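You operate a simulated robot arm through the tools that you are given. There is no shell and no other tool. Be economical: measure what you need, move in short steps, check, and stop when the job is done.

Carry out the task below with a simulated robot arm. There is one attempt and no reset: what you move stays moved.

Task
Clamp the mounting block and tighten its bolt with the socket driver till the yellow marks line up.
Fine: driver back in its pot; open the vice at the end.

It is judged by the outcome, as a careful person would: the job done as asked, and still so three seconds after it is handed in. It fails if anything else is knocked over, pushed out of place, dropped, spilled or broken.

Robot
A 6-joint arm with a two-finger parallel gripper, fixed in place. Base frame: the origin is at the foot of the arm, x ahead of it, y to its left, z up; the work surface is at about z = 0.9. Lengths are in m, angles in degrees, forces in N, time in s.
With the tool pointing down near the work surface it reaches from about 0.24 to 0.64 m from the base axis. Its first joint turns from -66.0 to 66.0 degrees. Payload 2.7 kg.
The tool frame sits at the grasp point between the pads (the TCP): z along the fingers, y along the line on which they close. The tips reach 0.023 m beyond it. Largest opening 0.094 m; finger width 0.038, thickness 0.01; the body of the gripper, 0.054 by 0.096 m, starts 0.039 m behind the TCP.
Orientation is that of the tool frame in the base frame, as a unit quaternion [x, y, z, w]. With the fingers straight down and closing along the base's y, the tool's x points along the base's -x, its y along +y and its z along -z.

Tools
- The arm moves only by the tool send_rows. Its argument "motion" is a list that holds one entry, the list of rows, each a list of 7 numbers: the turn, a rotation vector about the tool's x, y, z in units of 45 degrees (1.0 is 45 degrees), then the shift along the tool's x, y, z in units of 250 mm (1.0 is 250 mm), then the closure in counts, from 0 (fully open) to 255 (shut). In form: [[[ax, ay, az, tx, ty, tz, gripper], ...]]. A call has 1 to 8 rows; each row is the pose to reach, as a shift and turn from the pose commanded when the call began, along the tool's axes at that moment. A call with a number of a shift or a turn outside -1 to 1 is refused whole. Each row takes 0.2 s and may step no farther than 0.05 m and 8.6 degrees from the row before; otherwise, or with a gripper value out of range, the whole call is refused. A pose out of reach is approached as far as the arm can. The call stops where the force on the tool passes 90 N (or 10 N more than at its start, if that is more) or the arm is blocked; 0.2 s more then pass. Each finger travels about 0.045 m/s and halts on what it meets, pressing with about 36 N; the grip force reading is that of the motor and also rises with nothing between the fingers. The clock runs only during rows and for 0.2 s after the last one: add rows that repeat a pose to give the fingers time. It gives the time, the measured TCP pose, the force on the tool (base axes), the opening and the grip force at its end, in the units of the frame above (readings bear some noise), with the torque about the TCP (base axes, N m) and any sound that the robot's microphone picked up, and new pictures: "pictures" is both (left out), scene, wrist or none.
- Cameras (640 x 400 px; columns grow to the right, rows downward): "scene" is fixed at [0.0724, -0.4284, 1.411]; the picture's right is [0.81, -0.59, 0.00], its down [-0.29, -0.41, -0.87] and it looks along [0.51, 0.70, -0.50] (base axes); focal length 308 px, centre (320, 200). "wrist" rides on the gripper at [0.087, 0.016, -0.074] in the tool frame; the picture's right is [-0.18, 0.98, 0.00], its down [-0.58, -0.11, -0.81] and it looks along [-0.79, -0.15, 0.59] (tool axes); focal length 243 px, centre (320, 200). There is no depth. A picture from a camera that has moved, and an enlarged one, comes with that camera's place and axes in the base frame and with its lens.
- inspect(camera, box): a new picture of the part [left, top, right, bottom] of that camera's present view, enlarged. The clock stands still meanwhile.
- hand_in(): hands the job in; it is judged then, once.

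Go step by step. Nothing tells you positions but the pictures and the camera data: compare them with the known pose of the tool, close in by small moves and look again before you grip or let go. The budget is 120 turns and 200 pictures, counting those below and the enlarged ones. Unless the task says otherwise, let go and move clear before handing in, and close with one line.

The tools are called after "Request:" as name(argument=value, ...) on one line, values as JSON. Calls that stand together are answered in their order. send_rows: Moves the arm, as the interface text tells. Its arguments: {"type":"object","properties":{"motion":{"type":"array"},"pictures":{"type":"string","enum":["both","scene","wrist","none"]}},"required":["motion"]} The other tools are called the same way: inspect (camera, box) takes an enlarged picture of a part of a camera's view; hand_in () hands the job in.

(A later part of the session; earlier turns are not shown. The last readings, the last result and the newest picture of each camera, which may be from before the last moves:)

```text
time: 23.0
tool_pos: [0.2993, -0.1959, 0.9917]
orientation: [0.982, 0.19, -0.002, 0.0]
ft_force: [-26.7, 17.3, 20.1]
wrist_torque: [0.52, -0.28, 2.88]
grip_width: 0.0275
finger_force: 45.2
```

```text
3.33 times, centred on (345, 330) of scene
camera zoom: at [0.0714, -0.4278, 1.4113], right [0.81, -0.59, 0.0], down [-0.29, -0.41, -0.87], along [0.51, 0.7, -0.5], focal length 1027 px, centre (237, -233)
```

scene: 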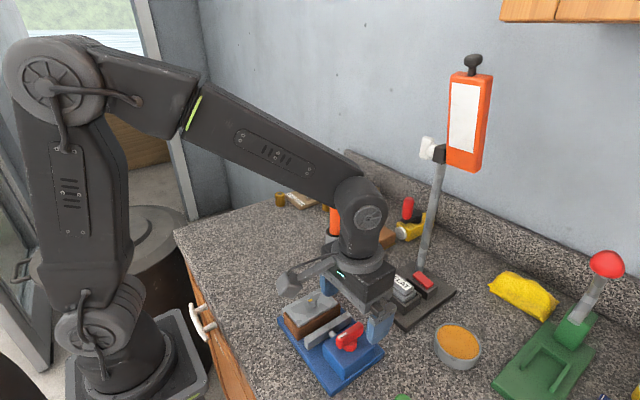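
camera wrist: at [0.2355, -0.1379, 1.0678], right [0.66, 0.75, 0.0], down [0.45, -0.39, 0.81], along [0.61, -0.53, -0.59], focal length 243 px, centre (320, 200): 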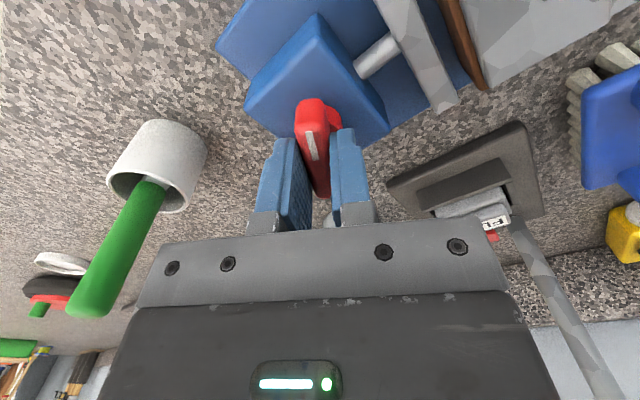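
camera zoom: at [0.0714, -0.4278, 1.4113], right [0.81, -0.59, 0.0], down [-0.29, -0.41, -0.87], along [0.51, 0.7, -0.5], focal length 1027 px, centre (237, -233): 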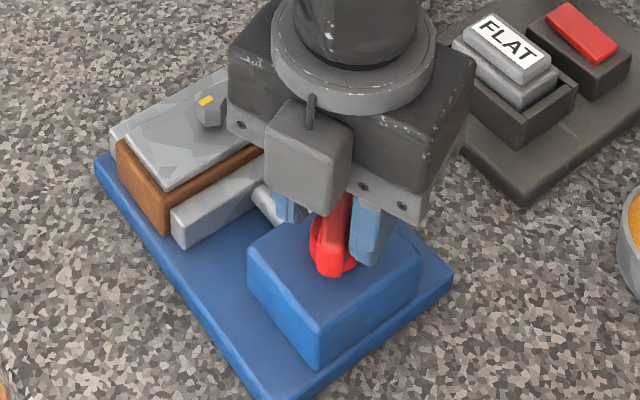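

The torque rose to 2.9 N m and the bar stopped, so the vice is tight. I'll release the knob, rise and inspect.

Request:
send_rows(motion=[[[0, 0, -0.1, 0, 0, 0, 150], [0, 0, -0.1, 0, 0, 0, 50], [0, 0, -0.1, 0, 0, 0, 0], [0, 0, -0.1, 0, 0, -0.15, 0], [0, 0, -0.1, 0, 0, -0.34, 0], [0, 0, -0.1, 0, 0, -0.5, 0]]])

Request:
inspect(camera="scene", box=[270, 270, 390, 390])

```text
time: 24.4
tool_pos: [0.3009, -0.1948, 1.1184]
orientation: [0.974, 0.226, 0.001, 0.002]
ft_force: [0.8, 0.1, 0.0]
wrist_torque: [0.0, 0.0, 0.02]
grip_width: 0.094
finger_force: 0.1
camera wrist: at [0.3858, -0.171, 1.1949], right [0.27, -0.96, 0.0], down [-0.57, -0.16, 0.81], along [-0.78, -0.22, -0.59], focal length 243 px, centre (320, 200)
```

scene: 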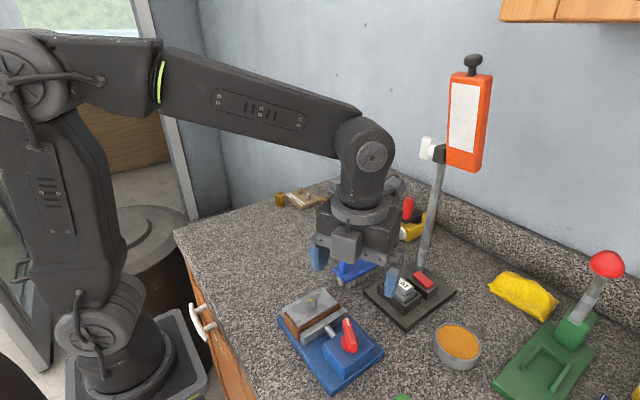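
wrist: 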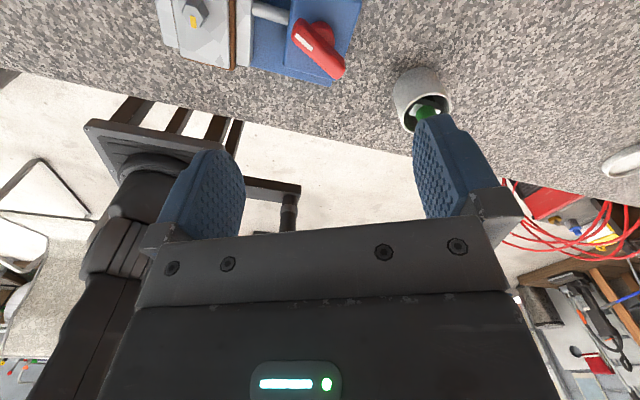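

```text
3.33 times, centred on (330, 330) of scene
camera zoom: at [0.0724, -0.4284, 1.411], right [0.81, -0.59, 0.0], down [-0.29, -0.41, -0.87], along [0.51, 0.7, -0.5], focal length 1027 px, centre (287, -233)
```

zoom: 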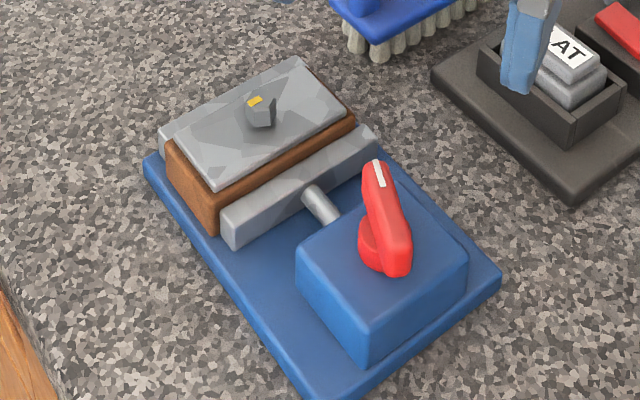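

The vice is clamped. Next I'll unwind the wrist while moving toward the orange driver at about (0.48, 0.062), whose handle top is at z≈1.03.

Request:
send_rows(motion=[[[0, 0, -0.16, 0.065, -0.057, 0, 0], [0, 0, -0.32, 0.13, -0.114, 0, 0], [0, 0, -0.48, 0.195, -0.172, 0, 0], [0, 0, -0.64, 0.26, -0.229, 0, 0], [0, 0, -0.8, 0.325, -0.287, 0, 0], [0, 0, -0.95, 0.39, -0.344, 0, 0]]], pictures="none")

Request:
send_rows(motion=[[[0, 0, -0.16, 0, 0, 0, 0], [0, 0, -0.32, 0, 0, 0, 0], [0, 0, -0.48, 0, 0, 0, 0], [0, 0, -0.64, 0, 0, 0, 0], [0, 0, -0.8, 0, 0, 0, 0], [0, 0, -0.95, 0, 0, 0, 0]]], pictures="none")

Request:
send_rows(motion=[[[0, 0, -0.16, 0, 0, 0, 0], [0, 0, -0.32, 0, 0, 0, 0], [0, 0, -0.48, 0, 0, 0, 0], [0, 0, -0.64, 0, 0, 0, 0], [0, 0, -0.8, 0, 0, 0, 0], [0, 0, -0.95, 0, 0, 0, 0]]], pictures="none")

Request:
send_rows(motion=[[[0, 0, -0.16, 0, 0, 0, 0], [0, 0, -0.32, 0, 0, 0, 0], [0, 0, -0.48, 0, 0, 0, 0], [0, 0, -0.568, 0, 0, 0, 0]]])

```text
time: 25.8
tool_pos: [0.3506, -0.0748, 1.1169]
orientation: [0.824, 0.566, 0.0, 0.003]
ft_force: [0.3, 0.0, 0.6]
wrist_torque: [0.0, -0.02, 0.01]
grip_width: 0.0938
finger_force: 0.0
```

```text
time: 27.2
tool_pos: [0.3509, -0.0754, 1.1173]
orientation: [0.562, 0.827, -0.001, 0.002]
ft_force: [-0.2, 0.3, -0.4]
wrist_torque: [0.0, 0.0, 0.0]
grip_width: 0.0939
finger_force: 0.1
```

```text
time: 28.6
tool_pos: [0.3511, -0.0749, 1.116]
orientation: [0.221, 0.975, -0.001, 0.002]
ft_force: [1.1, 0.0, 0.3]
wrist_torque: [-0.05, -0.01, 0.0]
grip_width: 0.0943
finger_force: 0.2
```

```text
time: 29.6
tool_pos: [0.3518, -0.0757, 1.1158]
orientation: [0.0, 1.0, -0.001, 0.0]
ft_force: [0.7, -0.6, 0.6]
wrist_torque: [0.0, -0.02, 0.04]
grip_width: 0.094
finger_force: 0.0
camera wrist: at [0.2647, -0.059, 1.1918], right [0.18, 0.98, 0.0], down [0.58, -0.11, 0.81], along [0.79, -0.15, -0.59], focal length 243 px, centre (320, 200)
```

scene: 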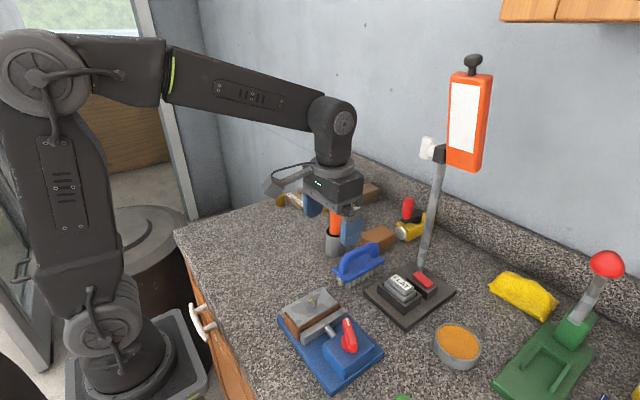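
wrist: 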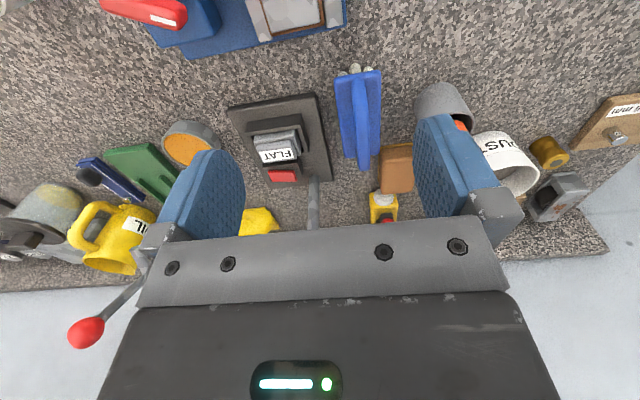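

Request:
send_rows(motion=[[[0, 0, 0, -0.088, 0.136, -0.05, 0], [0, 0, 0, -0.176, 0.272, -0.1, 0], [0, 0, 0, -0.264, 0.408, -0.1, 0], [0, 0, 0, -0.352, 0.544, -0.1, 0]]])

Request:
inspect(camera="wrist", box=[240, 0, 440, 180])

```text
time: 30.6
tool_pos: [0.4413, 0.0606, 1.1408]
orientation: [0.001, 1.0, -0.001, 0.001]
ft_force: [0.3, -0.1, -0.2]
wrist_torque: [0.0, 0.02, 0.0]
grip_width: 0.0942
finger_force: 0.1
camera wrist: at [0.3547, 0.076, 1.216], right [0.19, 0.98, 0.0], down [0.58, -0.11, 0.81], along [0.79, -0.15, -0.59], focal length 243 px, centre (320, 200)
```

scene: 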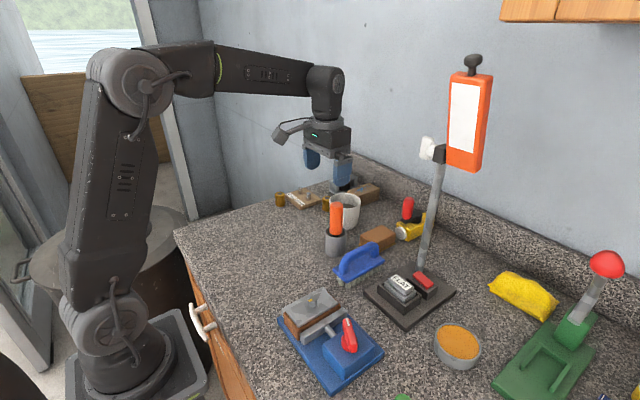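
wrist: 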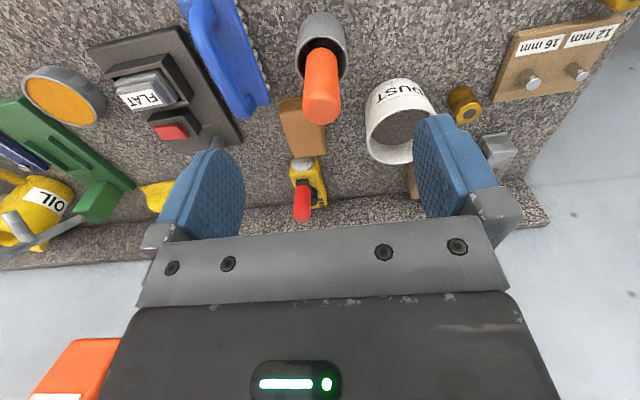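

```text
2.22 times, centred on (340, 90) of wrist
camera zoom: at [0.3547, 0.076, 1.216], right [0.19, 0.98, 0.0], down [0.58, -0.11, 0.81], along [0.79, -0.15, -0.59], focal length 539 px, centre (276, 444)
```

zoom: 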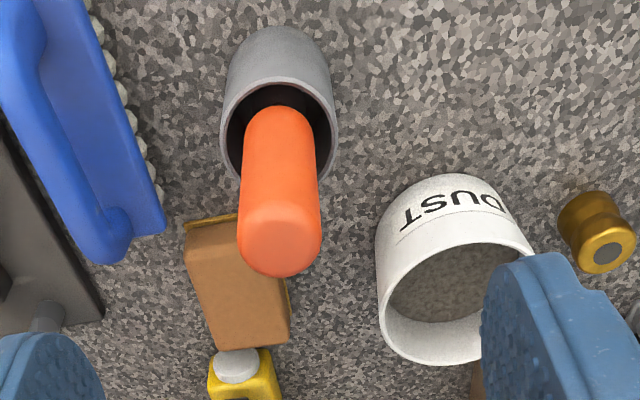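

The driver handle is upright at ≈(0.4715, 0.056), with its top at ≈1.036. I'll come down over it, tips staying above the pot rim.

Request:
send_rows(motion=[[[0, 0, 0, -0.121, -0.018, 0, 60], [0, 0, 0, -0.121, -0.018, 0.15, 60], [0, 0, 0, -0.121, -0.018, 0.26, 60]]], pictures="wrist")

Request:
inspect(camera="scene", box=[280, 170, 400, 270])

```text
time: 31.4
tool_pos: [0.4718, 0.0561, 1.0755]
orientation: [0.001, 1.0, 0.0, 0.001]
ft_force: [0.5, -0.3, -0.3]
wrist_torque: [-0.01, -0.01, 0.01]
grip_width: 0.072
finger_force: 0.0
camera wrist: at [0.3851, 0.0725, 1.1513], right [0.19, 0.98, 0.0], down [0.58, -0.11, 0.81], along [0.79, -0.15, -0.59], focal length 243 px, centre (320, 200)
```

wrist: 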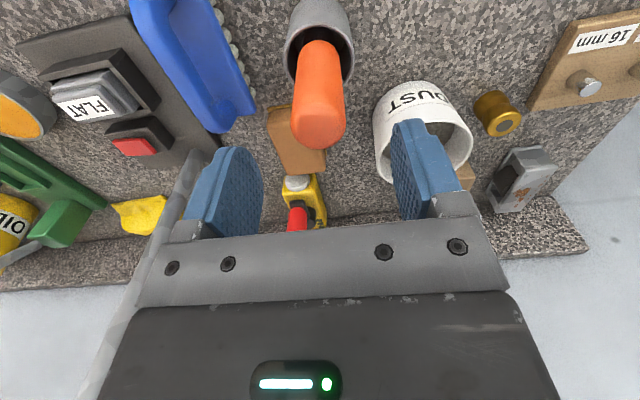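

```text
4.00 times, centred on (340, 220) of scene
camera zoom: at [0.0724, -0.4284, 1.411], right [0.81, -0.59, 0.0], down [-0.29, -0.41, -0.87], along [0.51, 0.7, -0.5], focal length 1233 px, centre (240, 120)
```

zoom: 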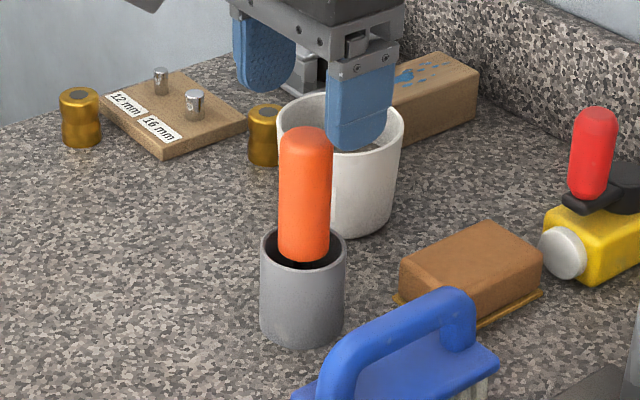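

Alignment is confirmed from both views. Descending and gripping.

Request:
send_rows(motion=[[[0, 0, 0, 0, 0, 0.14, 60], [0, 0, 0, 0, 0, 0.278, 60], [0, 0, 0, 0, 0, 0.278, 130], [0, 0, 0, 0, 0, 0.278, 200], [0, 0, 0, 0, 0, 0.278, 255], [0, 0, 0, 0, 0, 0.278, 255]]], pictures="none")

Request:
inspect(camera="scene", box=[280, 170, 400, 270])

```text
time: 32.8
tool_pos: [0.4709, 0.0551, 1.007]
orientation: [0.001, 1.0, -0.001, 0.001]
ft_force: [0.3, -0.1, -0.2]
wrist_torque: [0.0, -0.01, 0.01]
grip_width: 0.0302
finger_force: 36.2
```

```text
4.00 times, centred on (340, 220) of scene
camera zoom: at [0.0724, -0.4284, 1.411], right [0.81, -0.59, 0.0], down [-0.29, -0.41, -0.87], along [0.51, 0.7, -0.5], focal length 1233 px, centre (240, 120)
```

zoom: 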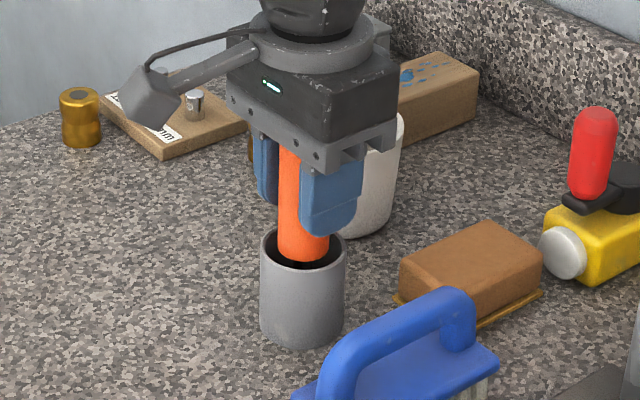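

Handle gripped (30 mm). Lifting slowly straight up to see what's below.

Request:
send_rows(motion=[[[0, 0, 0, 0, 0, -0.08, 255], [0, 0, 0, 0, 0, -0.16, 255], [0, 0, 0, 0, 0, -0.24, 255], [0, 0, 0, 0, 0, -0.32, 255], [0, 0, 0, 0, 0, -0.4, 255], [0, 0, 0, 0, 0, -0.48, 255]]])

Request:
inspect(camera="scene", box=[280, 130, 400, 270])

Request:
inspect(camera="wrist", box=[220, 0, 420, 220])

```text
time: 34.2
tool_pos: [0.4702, 0.0558, 1.1279]
orientation: [0.001, 1.0, -0.001, 0.001]
ft_force: [-0.8, -1.1, -1.7]
wrist_torque: [0.02, -0.01, 0.02]
grip_width: 0.0301
finger_force: 36.2
camera wrist: at [0.3842, 0.0723, 1.2041], right [0.19, 0.98, 0.0], down [0.58, -0.11, 0.81], along [0.79, -0.15, -0.59], focal length 243 px, centre (320, 200)
```

scene: 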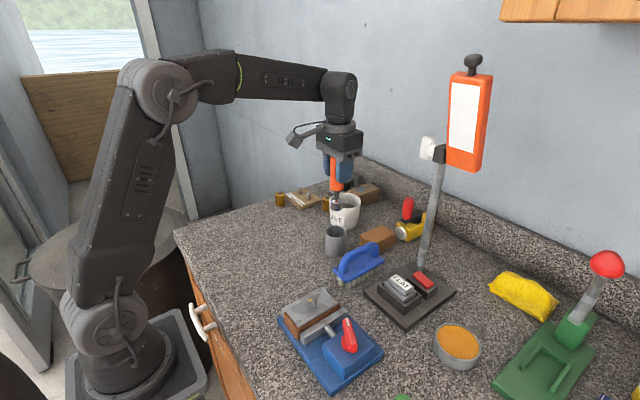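
wrist: 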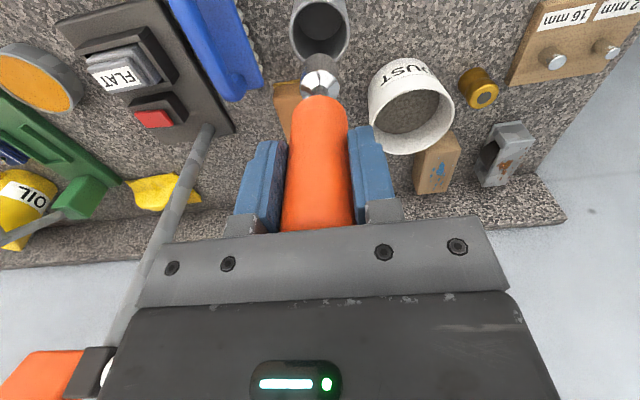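

```text
2.86 times, centred on (340, 200) of scene
camera zoom: at [0.0724, -0.4284, 1.411], right [0.81, -0.59, 0.0], down [-0.29, -0.41, -0.87], along [0.51, 0.7, -0.5], focal length 880 px, centre (263, 200)
```

zoom: 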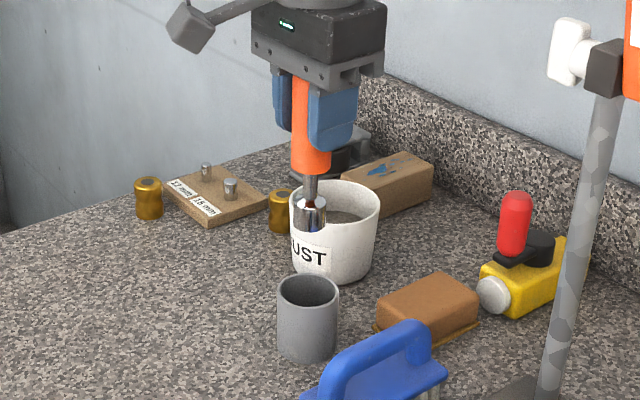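

```text
1.82 times, centred on (320, 110) of wrist
camera zoom: at [0.3842, 0.0723, 1.2041], right [0.19, 0.98, 0.0], down [0.58, -0.11, 0.81], along [0.79, -0.15, -0.59], focal length 441 px, centre (320, 364)
```

zoom: 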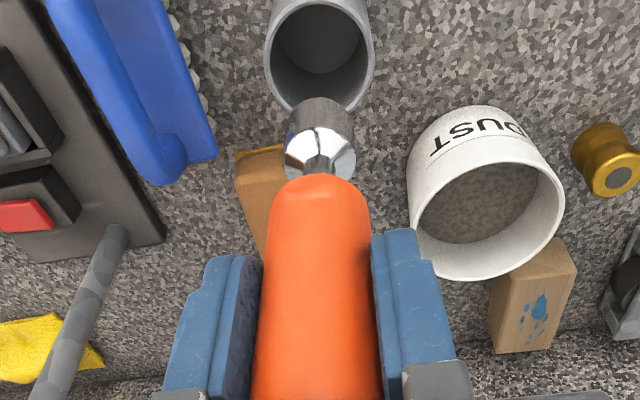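

It's a socket driver, with its socket tip ≈0.105 m below the TCP. From earlier views the bolt mark points toward -x and the plate mark is ≈116° clockwise from it. Now I'll carry the driver over to the bolt, at ≈(0.294, -0.097).

Request:
send_rows(motion=[[[0, 0, 0, 0.117, -0.102, 0, 255], [0, 0, 0, 0.235, -0.204, 0, 255], [0, 0, 0, 0.352, -0.306, 0, 255], [0, 0, 0, 0.469, -0.408, 0, 255], [0, 0, 0, 0.587, -0.51, 0, 255], [0, 0, 0, 0.704, -0.612, 0, 255], [0, 0, 0, 0.704, -0.612, 0, 255]]], pictures="wrist")

Request:
inspect(camera="wrist", box=[240, 0, 400, 120])

Request:
inspect(camera="scene", box=[260, 230, 380, 350])

```text
time: 35.8
tool_pos: [0.294, -0.0981, 1.1258]
orientation: [0.001, 1.0, -0.001, 0.001]
ft_force: [-0.1, -0.1, -1.3]
wrist_torque: [0.05, -0.02, -0.01]
grip_width: 0.03
finger_force: 36.0
camera wrist: at [0.2081, -0.0815, 1.2016], right [0.19, 0.98, 0.0], down [0.58, -0.11, 0.81], along [0.79, -0.15, -0.59], focal length 243 px, centre (320, 200)
```

wrist: 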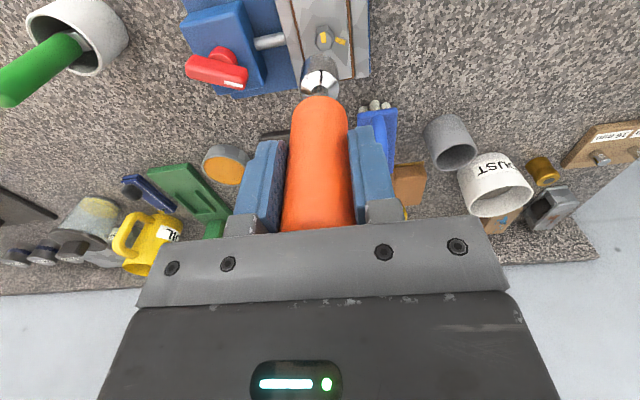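

```text
3.33 times, centred on (320, 60) of wrist
camera zoom: at [0.2081, -0.0815, 1.2016], right [0.19, 0.98, 0.0], down [0.58, -0.11, 0.81], along [0.79, -0.15, -0.59], focal length 809 px, centre (320, 667)
```

zoom: 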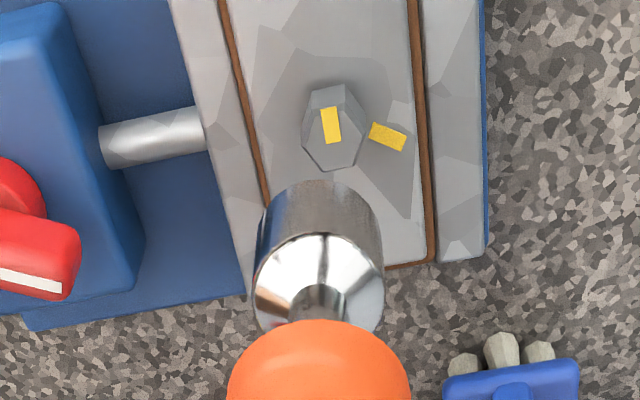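

```text
3.33 times, centred on (320, 290) of scene
camera zoom: at [0.0724, -0.4284, 1.411], right [0.81, -0.59, 0.0], down [-0.29, -0.41, -0.87], along [0.51, 0.7, -0.5], focal length 1027 px, centre (320, -100)
```

zoom: 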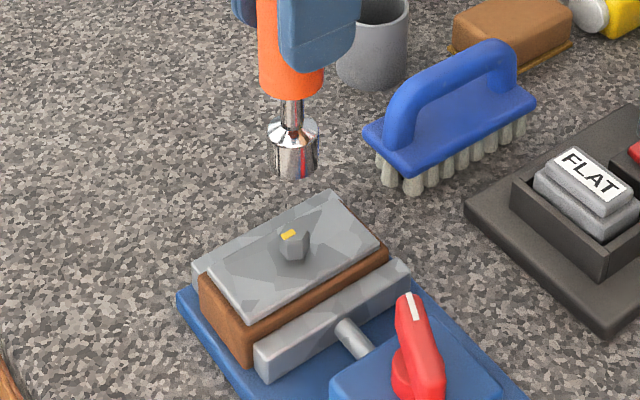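

The bolt is at ≈(0.296, -0.095). I'll lower to about 1 cm above the head with a small correction and compare.

Request:
send_rows(motion=[[[0, 0, 0, -0.008, 0.012, 0.06, 255], [0, 0, 0, -0.008, 0.012, 0.12, 255], [0, 0, 0, -0.008, 0.012, 0.164, 255], [0, 0, 0, -0.008, 0.012, 0.164, 255]]], pictures="none")

Request:
inspect(camera="wrist", box=[260, 20, 380, 110])

Request:
inspect(camera="scene", box=[280, 260, 350, 330])

```text
time: 36.8
tool_pos: [0.2962, -0.0954, 1.085]
orientation: [0.001, 1.0, -0.001, 0.001]
ft_force: [-0.4, 0.4, -1.4]
wrist_torque: [0.01, 0.0, 0.0]
grip_width: 0.0305
finger_force: 36.2
```

```text
4.44 times, centred on (320, 65) of wrist
camera zoom: at [0.2098, -0.0789, 1.1609], right [0.19, 0.98, 0.0], down [0.58, -0.11, 0.81], along [0.79, -0.15, -0.59], focal length 1078 px, centre (320, 800)
```

zoom: 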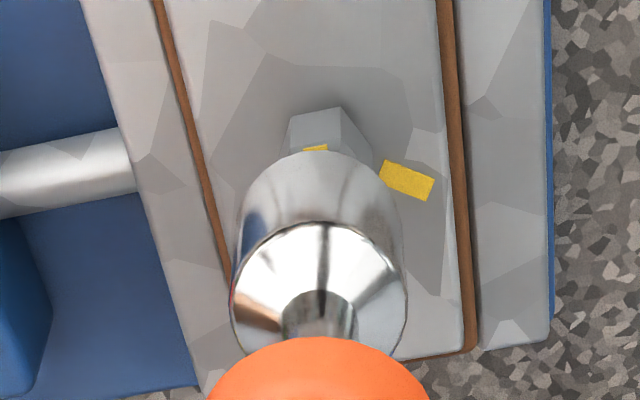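

```text
5.71 times, centred on (315, 295) of scene
camera zoom: at [0.0724, -0.4284, 1.411], right [0.81, -0.59, 0.0], down [-0.29, -0.41, -0.87], along [0.51, 0.7, -0.5], focal length 1761 px, centre (349, -343)
```

zoom: 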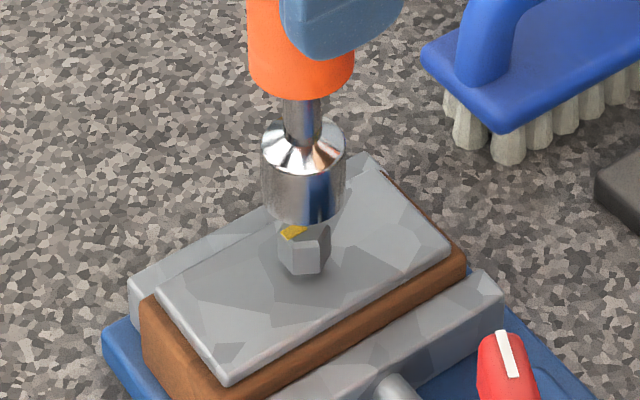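

Alignment is within ~1 mm; I'll apply a (0.5, 0.9) mm correction and lower toward contact in small steps.

Request:
send_rows(motion=[[[0, 0, 0, -0.002, 0.0036, 0.016, 255], [0, 0, 0, -0.002, 0.0036, 0.032, 255], [0, 0, 0, -0.002, 0.0036, 0.048, 255], [0, 0, 0, -0.002, 0.0036, 0.048, 255]]], pictures="none")

Request:
inspect(camera="scene", box=[280, 260, 350, 330])

Request:
inspect(camera="wrist", box=[260, 20, 380, 110])

```text
time: 37.8
tool_pos: [0.2968, -0.0936, 1.0736]
orientation: [0.0, 1.0, -0.001, 0.001]
ft_force: [0.3, -0.6, -1.4]
wrist_torque: [-0.01, -0.04, -0.03]
grip_width: 0.0303
finger_force: 36.1
```

```text
5.71 times, centred on (315, 295) of scene
camera zoom: at [0.0724, -0.4284, 1.411], right [0.81, -0.59, 0.0], down [-0.29, -0.41, -0.87], along [0.51, 0.7, -0.5], focal length 1761 px, centre (349, -343)
```

zoom: 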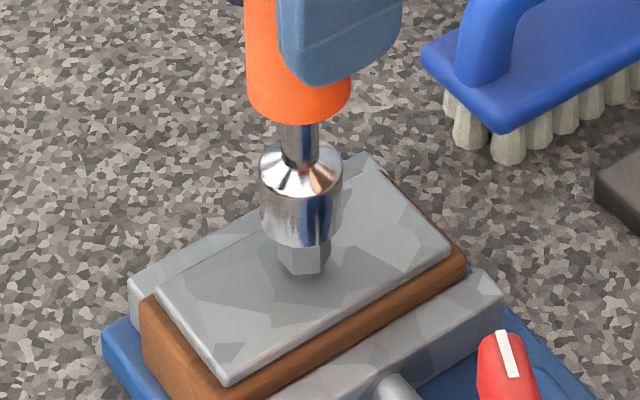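

```text
4.44 times, centred on (320, 65) of wrist
camera zoom: at [0.21, -0.077, 1.1493], right [0.19, 0.98, 0.0], down [0.58, -0.11, 0.81], along [0.79, -0.15, -0.59], focal length 1078 px, centre (320, 800)
```

zoom: 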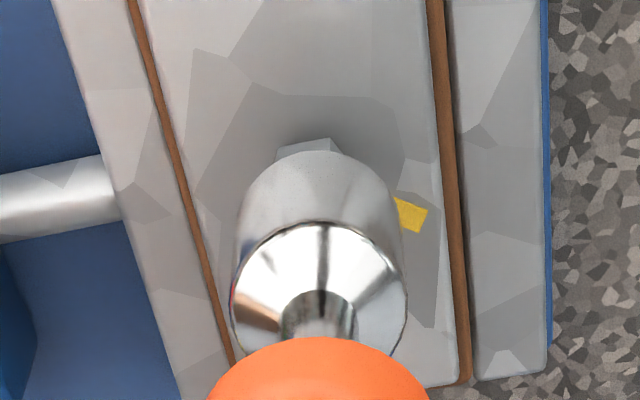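

It overshot slightly in y, so I'll bring it back ~0.8 mm and continue down gently.

Request:
send_rows(motion=[[[0, 0, 0, -0.001, -0.003, 0.0, 255], [0, 0, 0, -0.001, -0.003, 0.01, 255], [0, 0, 0, -0.001, -0.003, 0.02, 255], [0, 0, 0, -0.001, -0.003, 0.02, 255]]], pictures="none")

Request:
inspect(camera="scene", box=[280, 260, 350, 330])

```text
time: 38.8
tool_pos: [0.2954, -0.0935, 1.0688]
orientation: [0.001, 1.0, 0.0, 0.001]
ft_force: [-0.3, -0.4, -0.8]
wrist_torque: [-0.03, 0.03, 0.02]
grip_width: 0.0302
finger_force: 35.9
```

```text
5.71 times, centred on (315, 295) of scene
camera zoom: at [0.0724, -0.4284, 1.411], right [0.81, -0.59, 0.0], down [-0.29, -0.41, -0.87], along [0.51, 0.7, -0.5], focal length 1761 px, centre (349, -343)
```

zoom: 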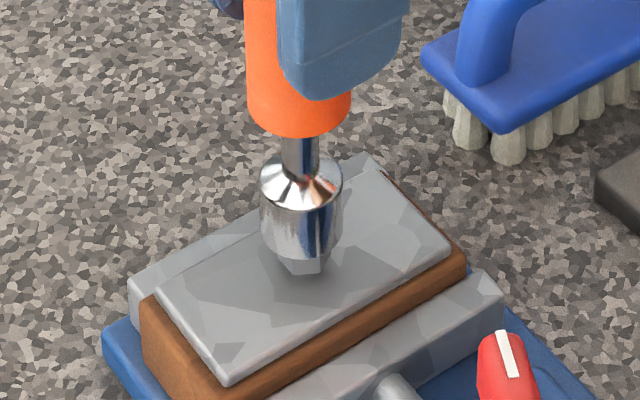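

Still no contact force. Continuing down in 1.5 mm steps.

Request:
send_rows(motion=[[[0, 0, 0, -0.001, -0.002, 0.006, 255], [0, 0, 0, -0.001, -0.002, 0.012, 255], [0, 0, 0, -0.001, -0.002, 0.018, 255], [0, 0, 0, -0.001, -0.002, 0.018, 255]]], pictures="none")

Request:
inspect(camera="scene", box=[280, 260, 350, 330])

Request:
inspect(camera="wrist", box=[260, 20, 380, 110])

```text
time: 39.8
tool_pos: [0.2959, -0.0959, 1.0655]
orientation: [0.001, 1.0, -0.001, 0.001]
ft_force: [0.0, -0.1, -1.6]
wrist_torque: [0.0, 0.01, 0.0]
grip_width: 0.0305
finger_force: 35.6
```

```text
5.71 times, centred on (315, 295) of scene
camera zoom: at [0.0724, -0.4284, 1.411], right [0.81, -0.59, 0.0], down [-0.29, -0.41, -0.87], along [0.51, 0.7, -0.5], focal length 1761 px, centre (349, -343)
```

zoom: 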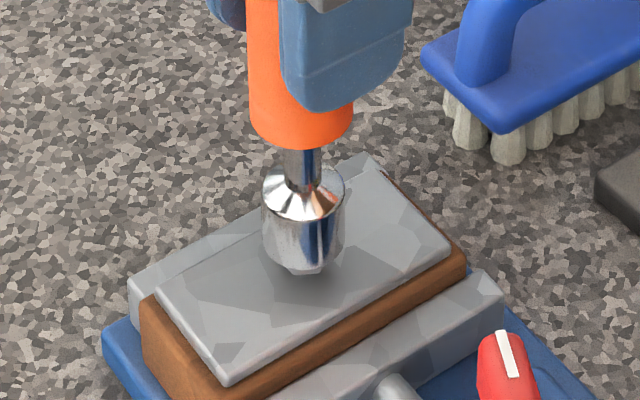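

```text
4.44 times, centred on (320, 65) of wrist
camera zoom: at [0.2099, -0.0783, 1.1403], right [0.19, 0.98, 0.0], down [0.58, -0.11, 0.81], along [0.79, -0.15, -0.59], focal length 1078 px, centre (320, 800)
```

zoom: 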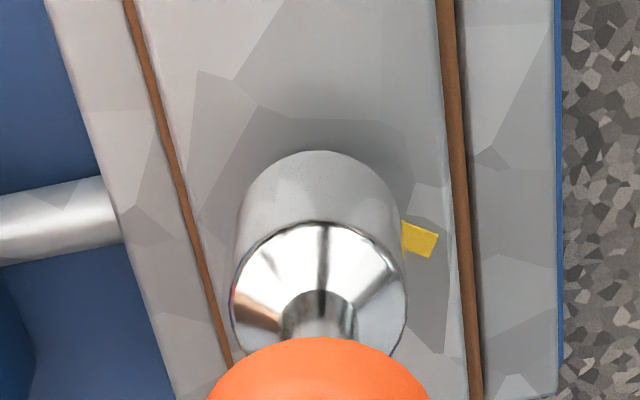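

The socket appears to be going over the head. Lowering more until contact.

Request:
send_rows(motion=[[[0, 0, 0, 0, 0, 0.006, 255], [0, 0, 0, 0, 0, 0.012, 255], [0, 0, 0, 0, 0, 0.018, 255], [0, 0, 0, 0, 0, 0.018, 255]]], pictures="none")

Request:
inspect(camera="scene", box=[280, 260, 350, 330])

```text
time: 40.8
tool_pos: [0.2968, -0.0949, 1.061]
orientation: [0.001, 1.0, -0.001, 0.001]
ft_force: [-0.6, 0.7, -1.5]
wrist_torque: [0.03, 0.0, 0.02]
grip_width: 0.0302
finger_force: 36.5
```

```text
5.71 times, centred on (315, 295) of scene
camera zoom: at [0.0724, -0.4284, 1.411], right [0.81, -0.59, 0.0], down [-0.29, -0.41, -0.87], along [0.51, 0.7, -0.5], focal length 1761 px, centre (349, -343)
```

zoom: 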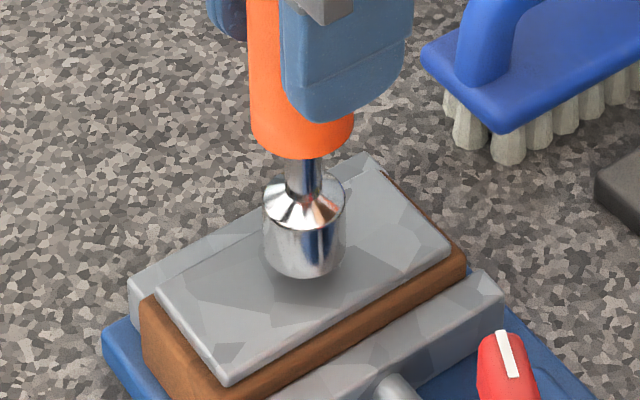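

It's over the head, freely. Down 4 mm more to seat.

Request:
send_rows(motion=[[[0, 0, 0, 0, 0, 0.005, 255], [0, 0, 0, 0, 0, 0.01, 255], [0, 0, 0, 0, 0, 0.015, 255], [0, 0, 0, 0, 0, 0.015, 255]]], pictures="none")

Request:
inspect(camera="scene", box=[280, 260, 350, 330])

```text
time: 41.8
tool_pos: [0.297, -0.0938, 1.0558]
orientation: [0.001, 1.0, -0.001, 0.001]
ft_force: [-0.3, 0.1, -0.5]
wrist_torque: [-0.02, 0.02, -0.01]
grip_width: 0.0301
finger_force: 36.2
```

```text
5.71 times, centred on (315, 295) of scene
camera zoom: at [0.0724, -0.4284, 1.411], right [0.81, -0.59, 0.0], down [-0.29, -0.41, -0.87], along [0.51, 0.7, -0.5], focal length 1761 px, centre (349, -343)
```

zoom: 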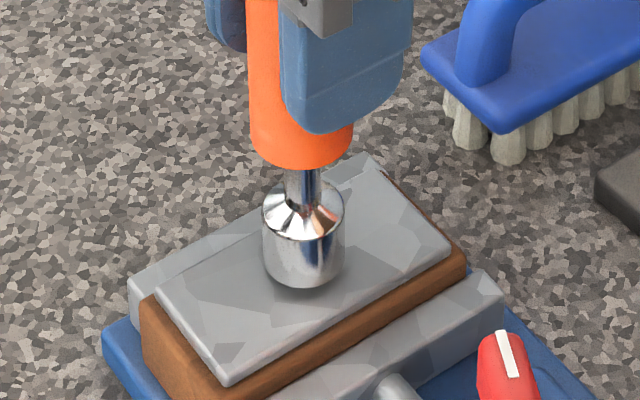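

The socket is down on the plate. I'll turn 30° clockwise and watch the torque.

Request:
send_rows(motion=[[[0, 0, 0.17, 0, 0, 0, 255], [0, 0, 0.34, 0, 0, 0, 255], [0, 0, 0.51, 0, 0, 0, 255], [0, 0, 0.67, 0, 0, 0, 255]]], pictures="none")

Request:
inspect(camera="scene", box=[280, 240, 370, 330])

```text
time: 42.8
tool_pos: [0.2962, -0.0944, 1.0569]
orientation: [0.262, 0.965, -0.001, 0.001]
ft_force: [-3.9, -4.3, 3.8]
wrist_torque: [-0.36, 0.36, 0.02]
grip_width: 0.0301
finger_force: 36.3
```

```text
4.44 times, centred on (325, 285) of scene
camera zoom: at [0.0722, -0.4285, 1.411], right [0.81, -0.59, 0.0], down [-0.29, -0.41, -0.87], along [0.51, 0.7, -0.5], focal length 1370 px, centre (298, -178)
```

zoom: 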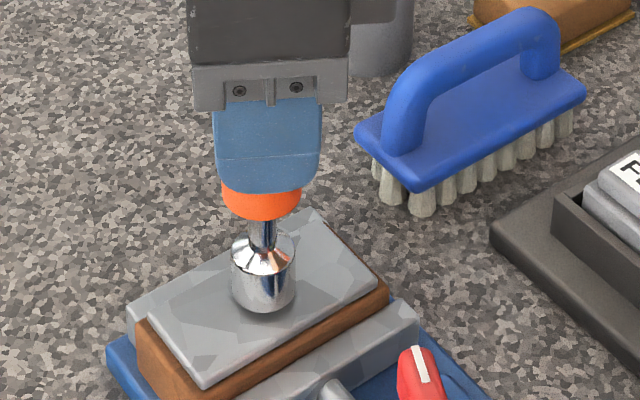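

Small contact forces, low torque. Continuing another 43° to about 73°.

Request:
send_rows(motion=[[[0, 0, 0.16, 0, 0, 0, 255], [0, 0, 0.32, 0, 0, 0, 255], [0, 0, 0.48, 0, 0, 0, 255], [0, 0, 0.64, 0, 0, 0, 255], [0, 0, 0.8, 0, 0, 0, 255], [0, 0, 0.95, 0, 0, 0, 255]]], pictures="wrist")

Request:
inspect(camera="wrist", box=[260, 20, 380, 110])

```text
time: 44.2
tool_pos: [0.2969, -0.096, 1.0553]
orientation: [0.596, 0.803, -0.002, 0.001]
ft_force: [-10.0, -13.8, 4.9]
wrist_torque: [-1.27, 0.86, 0.03]
grip_width: 0.0304
finger_force: 35.5
camera wrist: at [0.2872, -0.0073, 1.1312], right [0.99, 0.11, 0.0], down [0.06, -0.58, 0.81], along [0.09, -0.8, -0.59], focal length 243 px, centre (320, 200)
```

wrist: 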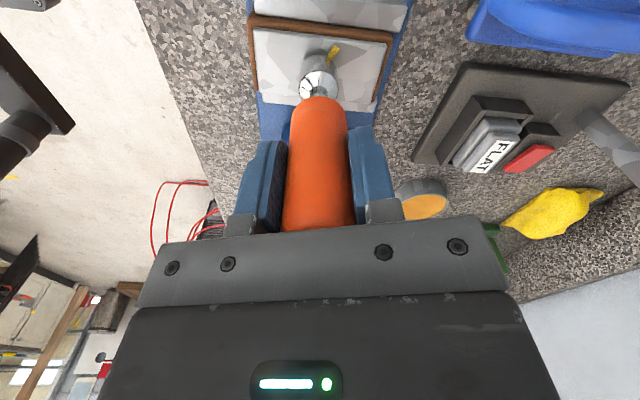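

```text
4.44 times, centred on (320, 65) of wrist
camera zoom: at [0.2872, -0.0073, 1.1312], right [0.99, 0.11, 0.0], down [0.06, -0.58, 0.81], along [0.09, -0.8, -0.59], focal length 1078 px, centre (320, 800)
```

zoom: 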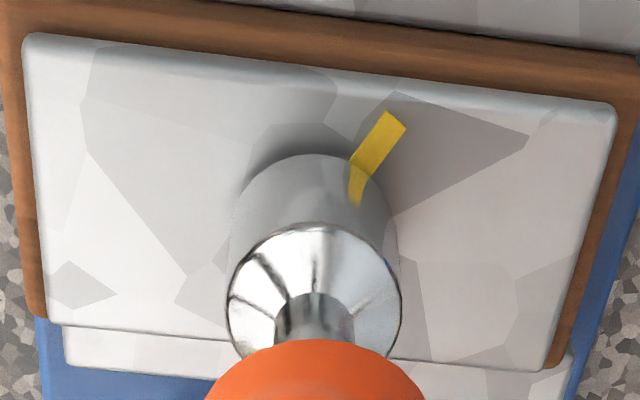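

Recentring slightly against the side force and turning on to about 100°, then I'll lift to check the marks.

Request:
send_rows(motion=[[[0, 0, 0, -0.0024, -0.0032, 0, 255], [0, 0, 0.15, -0.0024, -0.0032, 0, 255], [0, 0, 0.3, -0.0024, -0.0032, 0, 255], [0, 0, 0.45, -0.0024, -0.0032, 0, 255], [0, 0, 0.6, -0.0024, -0.0032, 0, 255]]], pictures="none")

```text
time: 45.4
tool_pos: [0.2949, -0.0957, 1.0556]
orientation: [0.767, 0.642, 0.0, 0.001]
ft_force: [-6.3, -3.7, 2.5]
wrist_torque: [-0.28, 0.53, -0.02]
grip_width: 0.0304
finger_force: 36.3
```

Request:
send_rows(motion=[[[0, 0, 0, 0, 0, -0.03, 255], [0, 0, 0, 0, 0, -0.07, 255], [0, 0, 0, 0, 0, -0.14, 255], [0, 0, 0, 0, 0, -0.2, 255]]], pictures="none")

Request:
inspect(camera="wrist", box=[260, 0, 380, 90])

Request:
inspect(camera="scene", box=[280, 260, 350, 330])

```text
time: 46.4
tool_pos: [0.2954, -0.0961, 1.1064]
orientation: [0.766, 0.643, 0.0, 0.001]
ft_force: [0.7, 0.3, -1.1]
wrist_torque: [0.0, 0.02, -0.04]
grip_width: 0.0301
finger_force: 36.0
```

```text
4.44 times, centred on (320, 45) of wrist
camera zoom: at [0.3267, -0.0133, 1.1829], right [0.94, -0.35, 0.0], down [-0.21, -0.55, 0.81], along [-0.28, -0.76, -0.59], focal length 1078 px, centre (320, 889)
```

zoom: 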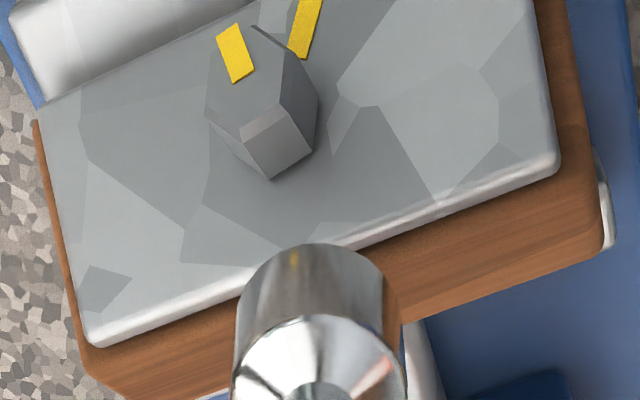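

```text
5.71 times, centred on (315, 295) of scene
camera zoom: at [0.0724, -0.4284, 1.411], right [0.81, -0.59, 0.0], down [-0.29, -0.41, -0.87], along [0.51, 0.7, -0.5], focal length 1761 px, centre (349, -343)
```

zoom: 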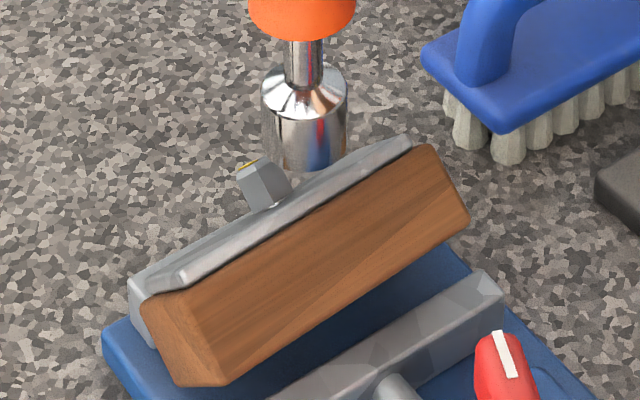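

The block has come up out of the jaws with the socket and now leans on the fixed jaw, so it wasn't clamped. Let me look at the whole state before moving.

Request:
inspect(camera="scene", box=[260, 260, 400, 400])

Request:
inspect(camera="wrist", box=[220, 0, 460, 120])

```text
2.86 times, centred on (330, 330) of scene
camera zoom: at [0.0724, -0.4284, 1.411], right [0.81, -0.59, 0.0], down [-0.29, -0.41, -0.87], along [0.51, 0.7, -0.5], focal length 880 px, centre (291, -171)
```

zoom: 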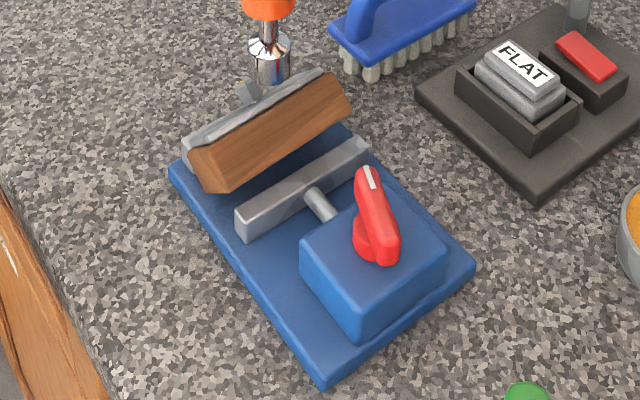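

```text
2.67 times, centred on (340, 60) of wrist
camera zoom: at [0.3267, -0.0133, 1.1829], right [0.94, -0.35, 0.0], down [-0.21, -0.55, 0.81], along [-0.28, -0.76, -0.59], focal length 647 px, centre (267, 573)
```

zoom: 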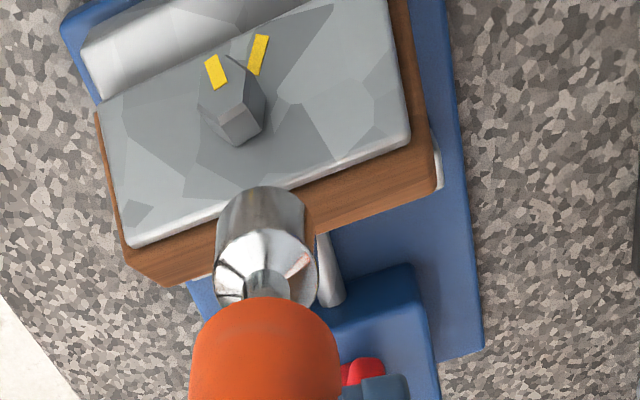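

The jaw hasn't moved back; the block was drawn out by the jammed socket, and its -y bottom edge now rests on the movable jaw. The plan is to put the driver back in its pot, take the block out, open the vice, and re-clamp harder. First I'll carry the driver up and back, unwinding the wrist.

Request:
send_rows(motion=[[[0, 0, 0, 0, 0, -0.1, 255], [0, 0, -0.16, 0.12, 0.098, -0.115, 255], [0, 0, -0.32, 0.24, 0.195, -0.115, 255], [0, 0, -0.48, 0.36, 0.293, -0.115, 255], [0, 0, -0.64, 0.482, 0.39, -0.115, 255], [0, 0, -0.8, 0.6, 0.488, -0.115, 255], [0, 0, -0.95, 0.723, 0.585, -0.115, 255]]], pictures="none")

Request:
send_rows(motion=[[[0, 0, -0.16, 0, 0, 0, 255], [0, 0, -0.32, 0, 0, 0, 255], [0, 0, -0.48, 0, 0, 0, 255], [0, 0, -0.64, 0, 0, 0, 255], [0, 0, -0.8, 0, 0, 0, 255], [0, 0, -0.95, 0, 0, 0, 255]]], pictures="none")

Request:
send_rows(motion=[[[0, 0, -0.16, 0, 0, 0, 255], [0, 0, -0.327, 0, 0, 0, 255], [0, 0, -0.327, 0, 0, 0, 255]]])

Request:
inspect(camera="scene", box=[280, 150, 400, 270])

Request:
inspect(camera="wrist", box=[240, 0, 400, 130])

```text
time: 48.0
tool_pos: [0.4714, 0.0557, 1.1331]
orientation: [0.478, 0.878, 0.0, 0.002]
ft_force: [0.3, 0.4, -0.3]
wrist_torque: [-0.03, -0.01, -0.01]
grip_width: 0.0302
finger_force: 36.2
```

```text
time: 49.4
tool_pos: [0.4727, 0.0584, 1.1348]
orientation: [0.126, 0.992, -0.001, 0.001]
ft_force: [0.2, 0.2, -1.1]
wrist_torque: [0.03, 0.0, 0.03]
grip_width: 0.0301
finger_force: 36.0
```

```text
time: 50.2
tool_pos: [0.4713, 0.0564, 1.1348]
orientation: [-0.003, 1.0, 0.0, 0.001]
ft_force: [-1.1, -0.5, -1.4]
wrist_torque: [0.03, 0.02, 0.03]
grip_width: 0.0301
finger_force: 35.9
camera wrist: at [0.3851, 0.0729, 1.21], right [0.18, 0.98, 0.0], down [0.58, -0.1, 0.81], along [0.79, -0.15, -0.59], focal length 243 px, centre (320, 200)
```

scene: 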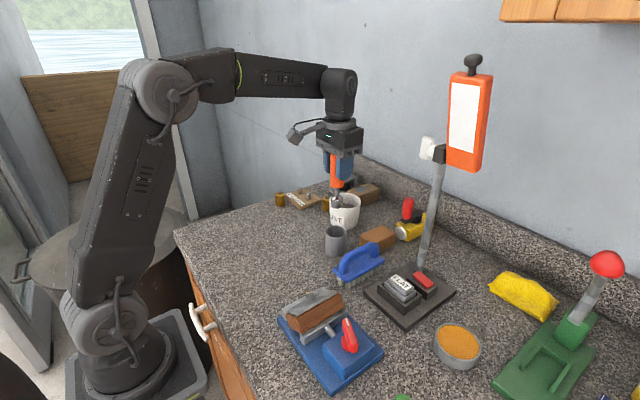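
wrist: 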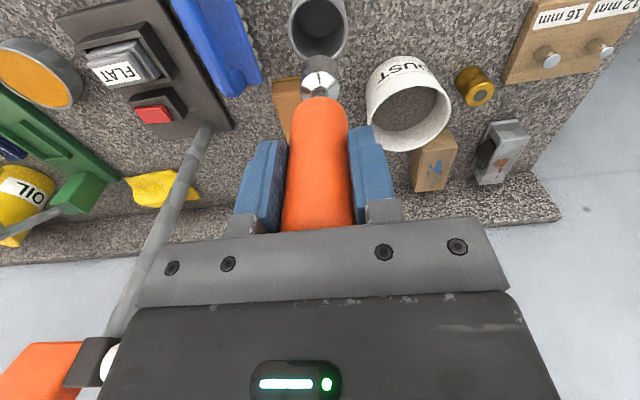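

```text
3.33 times, centred on (340, 210) of scene
camera zoom: at [0.0724, -0.4284, 1.411], right [0.81, -0.59, 0.0], down [-0.29, -0.41, -0.87], along [0.51, 0.7, -0.5], focal length 1027 px, centre (253, 167)
```

zoom: 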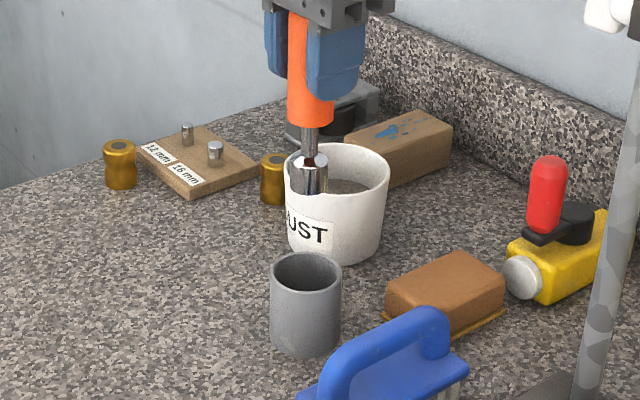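

```text
3.08 times, centred on (320, 65) of wrist
camera zoom: at [0.3851, 0.0729, 1.21], right [0.18, 0.98, 0.0], down [0.58, -0.1, 0.81], along [0.79, -0.15, -0.59], focal length 746 px, centre (320, 615)
```

zoom: 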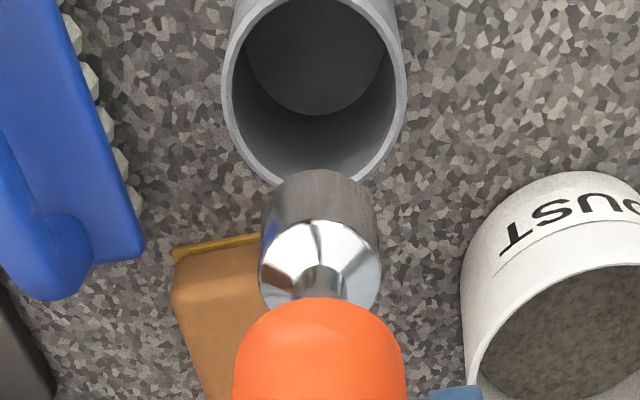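

The pot is straight below, as before. Lowering the driver to its original height.

Request:
send_rows(motion=[[[0, 0, 0, 0, -0.003, 0.12, 255], [0, 0, 0, 0, -0.003, 0.24, 255], [0, 0, 0, 0, -0.003, 0.34, 255], [0, 0, 0, 0, -0.003, 0.42, 255], [0, 0, 0, 0, -0.003, 0.48, 255], [0, 0, 0, 0, -0.003, 0.5, 255], [0, 0, 0, 0, -0.003, 0.5, 255]]], pictures="none")

Request:
inspect(camera="scene", box=[280, 170, 400, 270])

```text
time: 51.8
tool_pos: [0.4728, 0.0556, 1.0098]
orientation: [-0.002, 1.0, 0.0, 0.001]
ft_force: [-0.5, 0.0, -1.3]
wrist_torque: [0.01, -0.02, 0.04]
grip_width: 0.0302
finger_force: 35.8
```

```text
4.00 times, centred on (340, 220) of scene
camera zoom: at [0.0724, -0.4284, 1.411], right [0.81, -0.59, 0.0], down [-0.29, -0.41, -0.87], along [0.51, 0.7, -0.5], focal length 1233 px, centre (240, 120)
```

zoom: 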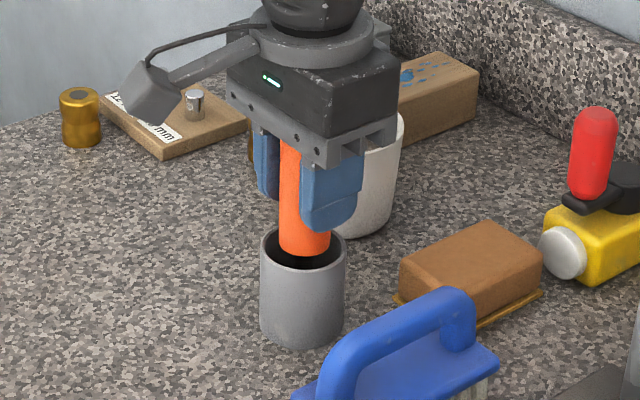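

About 3 mm left; lower until it touches, then release and rise.

Request:
send_rows(motion=[[[0, 0, 0, 0, 0, 0.006, 255], [0, 0, 0, 0, 0, 0.012, 255], [0, 0, 0, 0, 0, 0.014, 255]]], pictures="none")

```text
time: 52.6
tool_pos: [0.4715, 0.0557, 1.0046]
orientation: [-0.002, 1.0, -0.001, 0.001]
ft_force: [-0.9, -0.5, -0.6]
wrist_torque: [-0.02, 0.0, 0.0]
grip_width: 0.0303
finger_force: 36.3
```

Request:
inspect(camera="scene", box=[280, 170, 400, 270])

Request:
send_rows(motion=[[[0, 0, 0, 0, 0, 0.004, 255], [0, 0, 0, 0, 0, 0.008, 255], [0, 0, 0, 0, 0, 0.008, 255]]], pictures="none")

```text
4.00 times, centred on (340, 220) of scene
camera zoom: at [0.0724, -0.4284, 1.411], right [0.81, -0.59, 0.0], down [-0.29, -0.41, -0.87], along [0.51, 0.7, -0.5], focal length 1233 px, centre (240, 120)
```

zoom: 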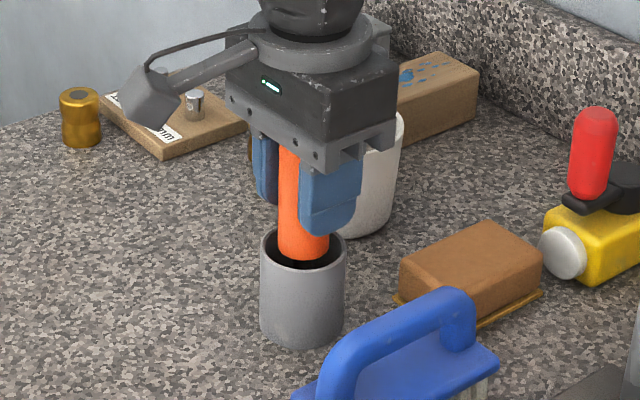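

```text
time: 53.4
tool_pos: [0.4709, 0.0567, 1.0066]
orientation: [-0.001, 1.0, -0.001, 0.001]
ft_force: [-5.6, -1.0, 15.2]
wrist_torque: [0.01, 0.75, 0.02]
grip_width: 0.0301
finger_force: 36.0
```

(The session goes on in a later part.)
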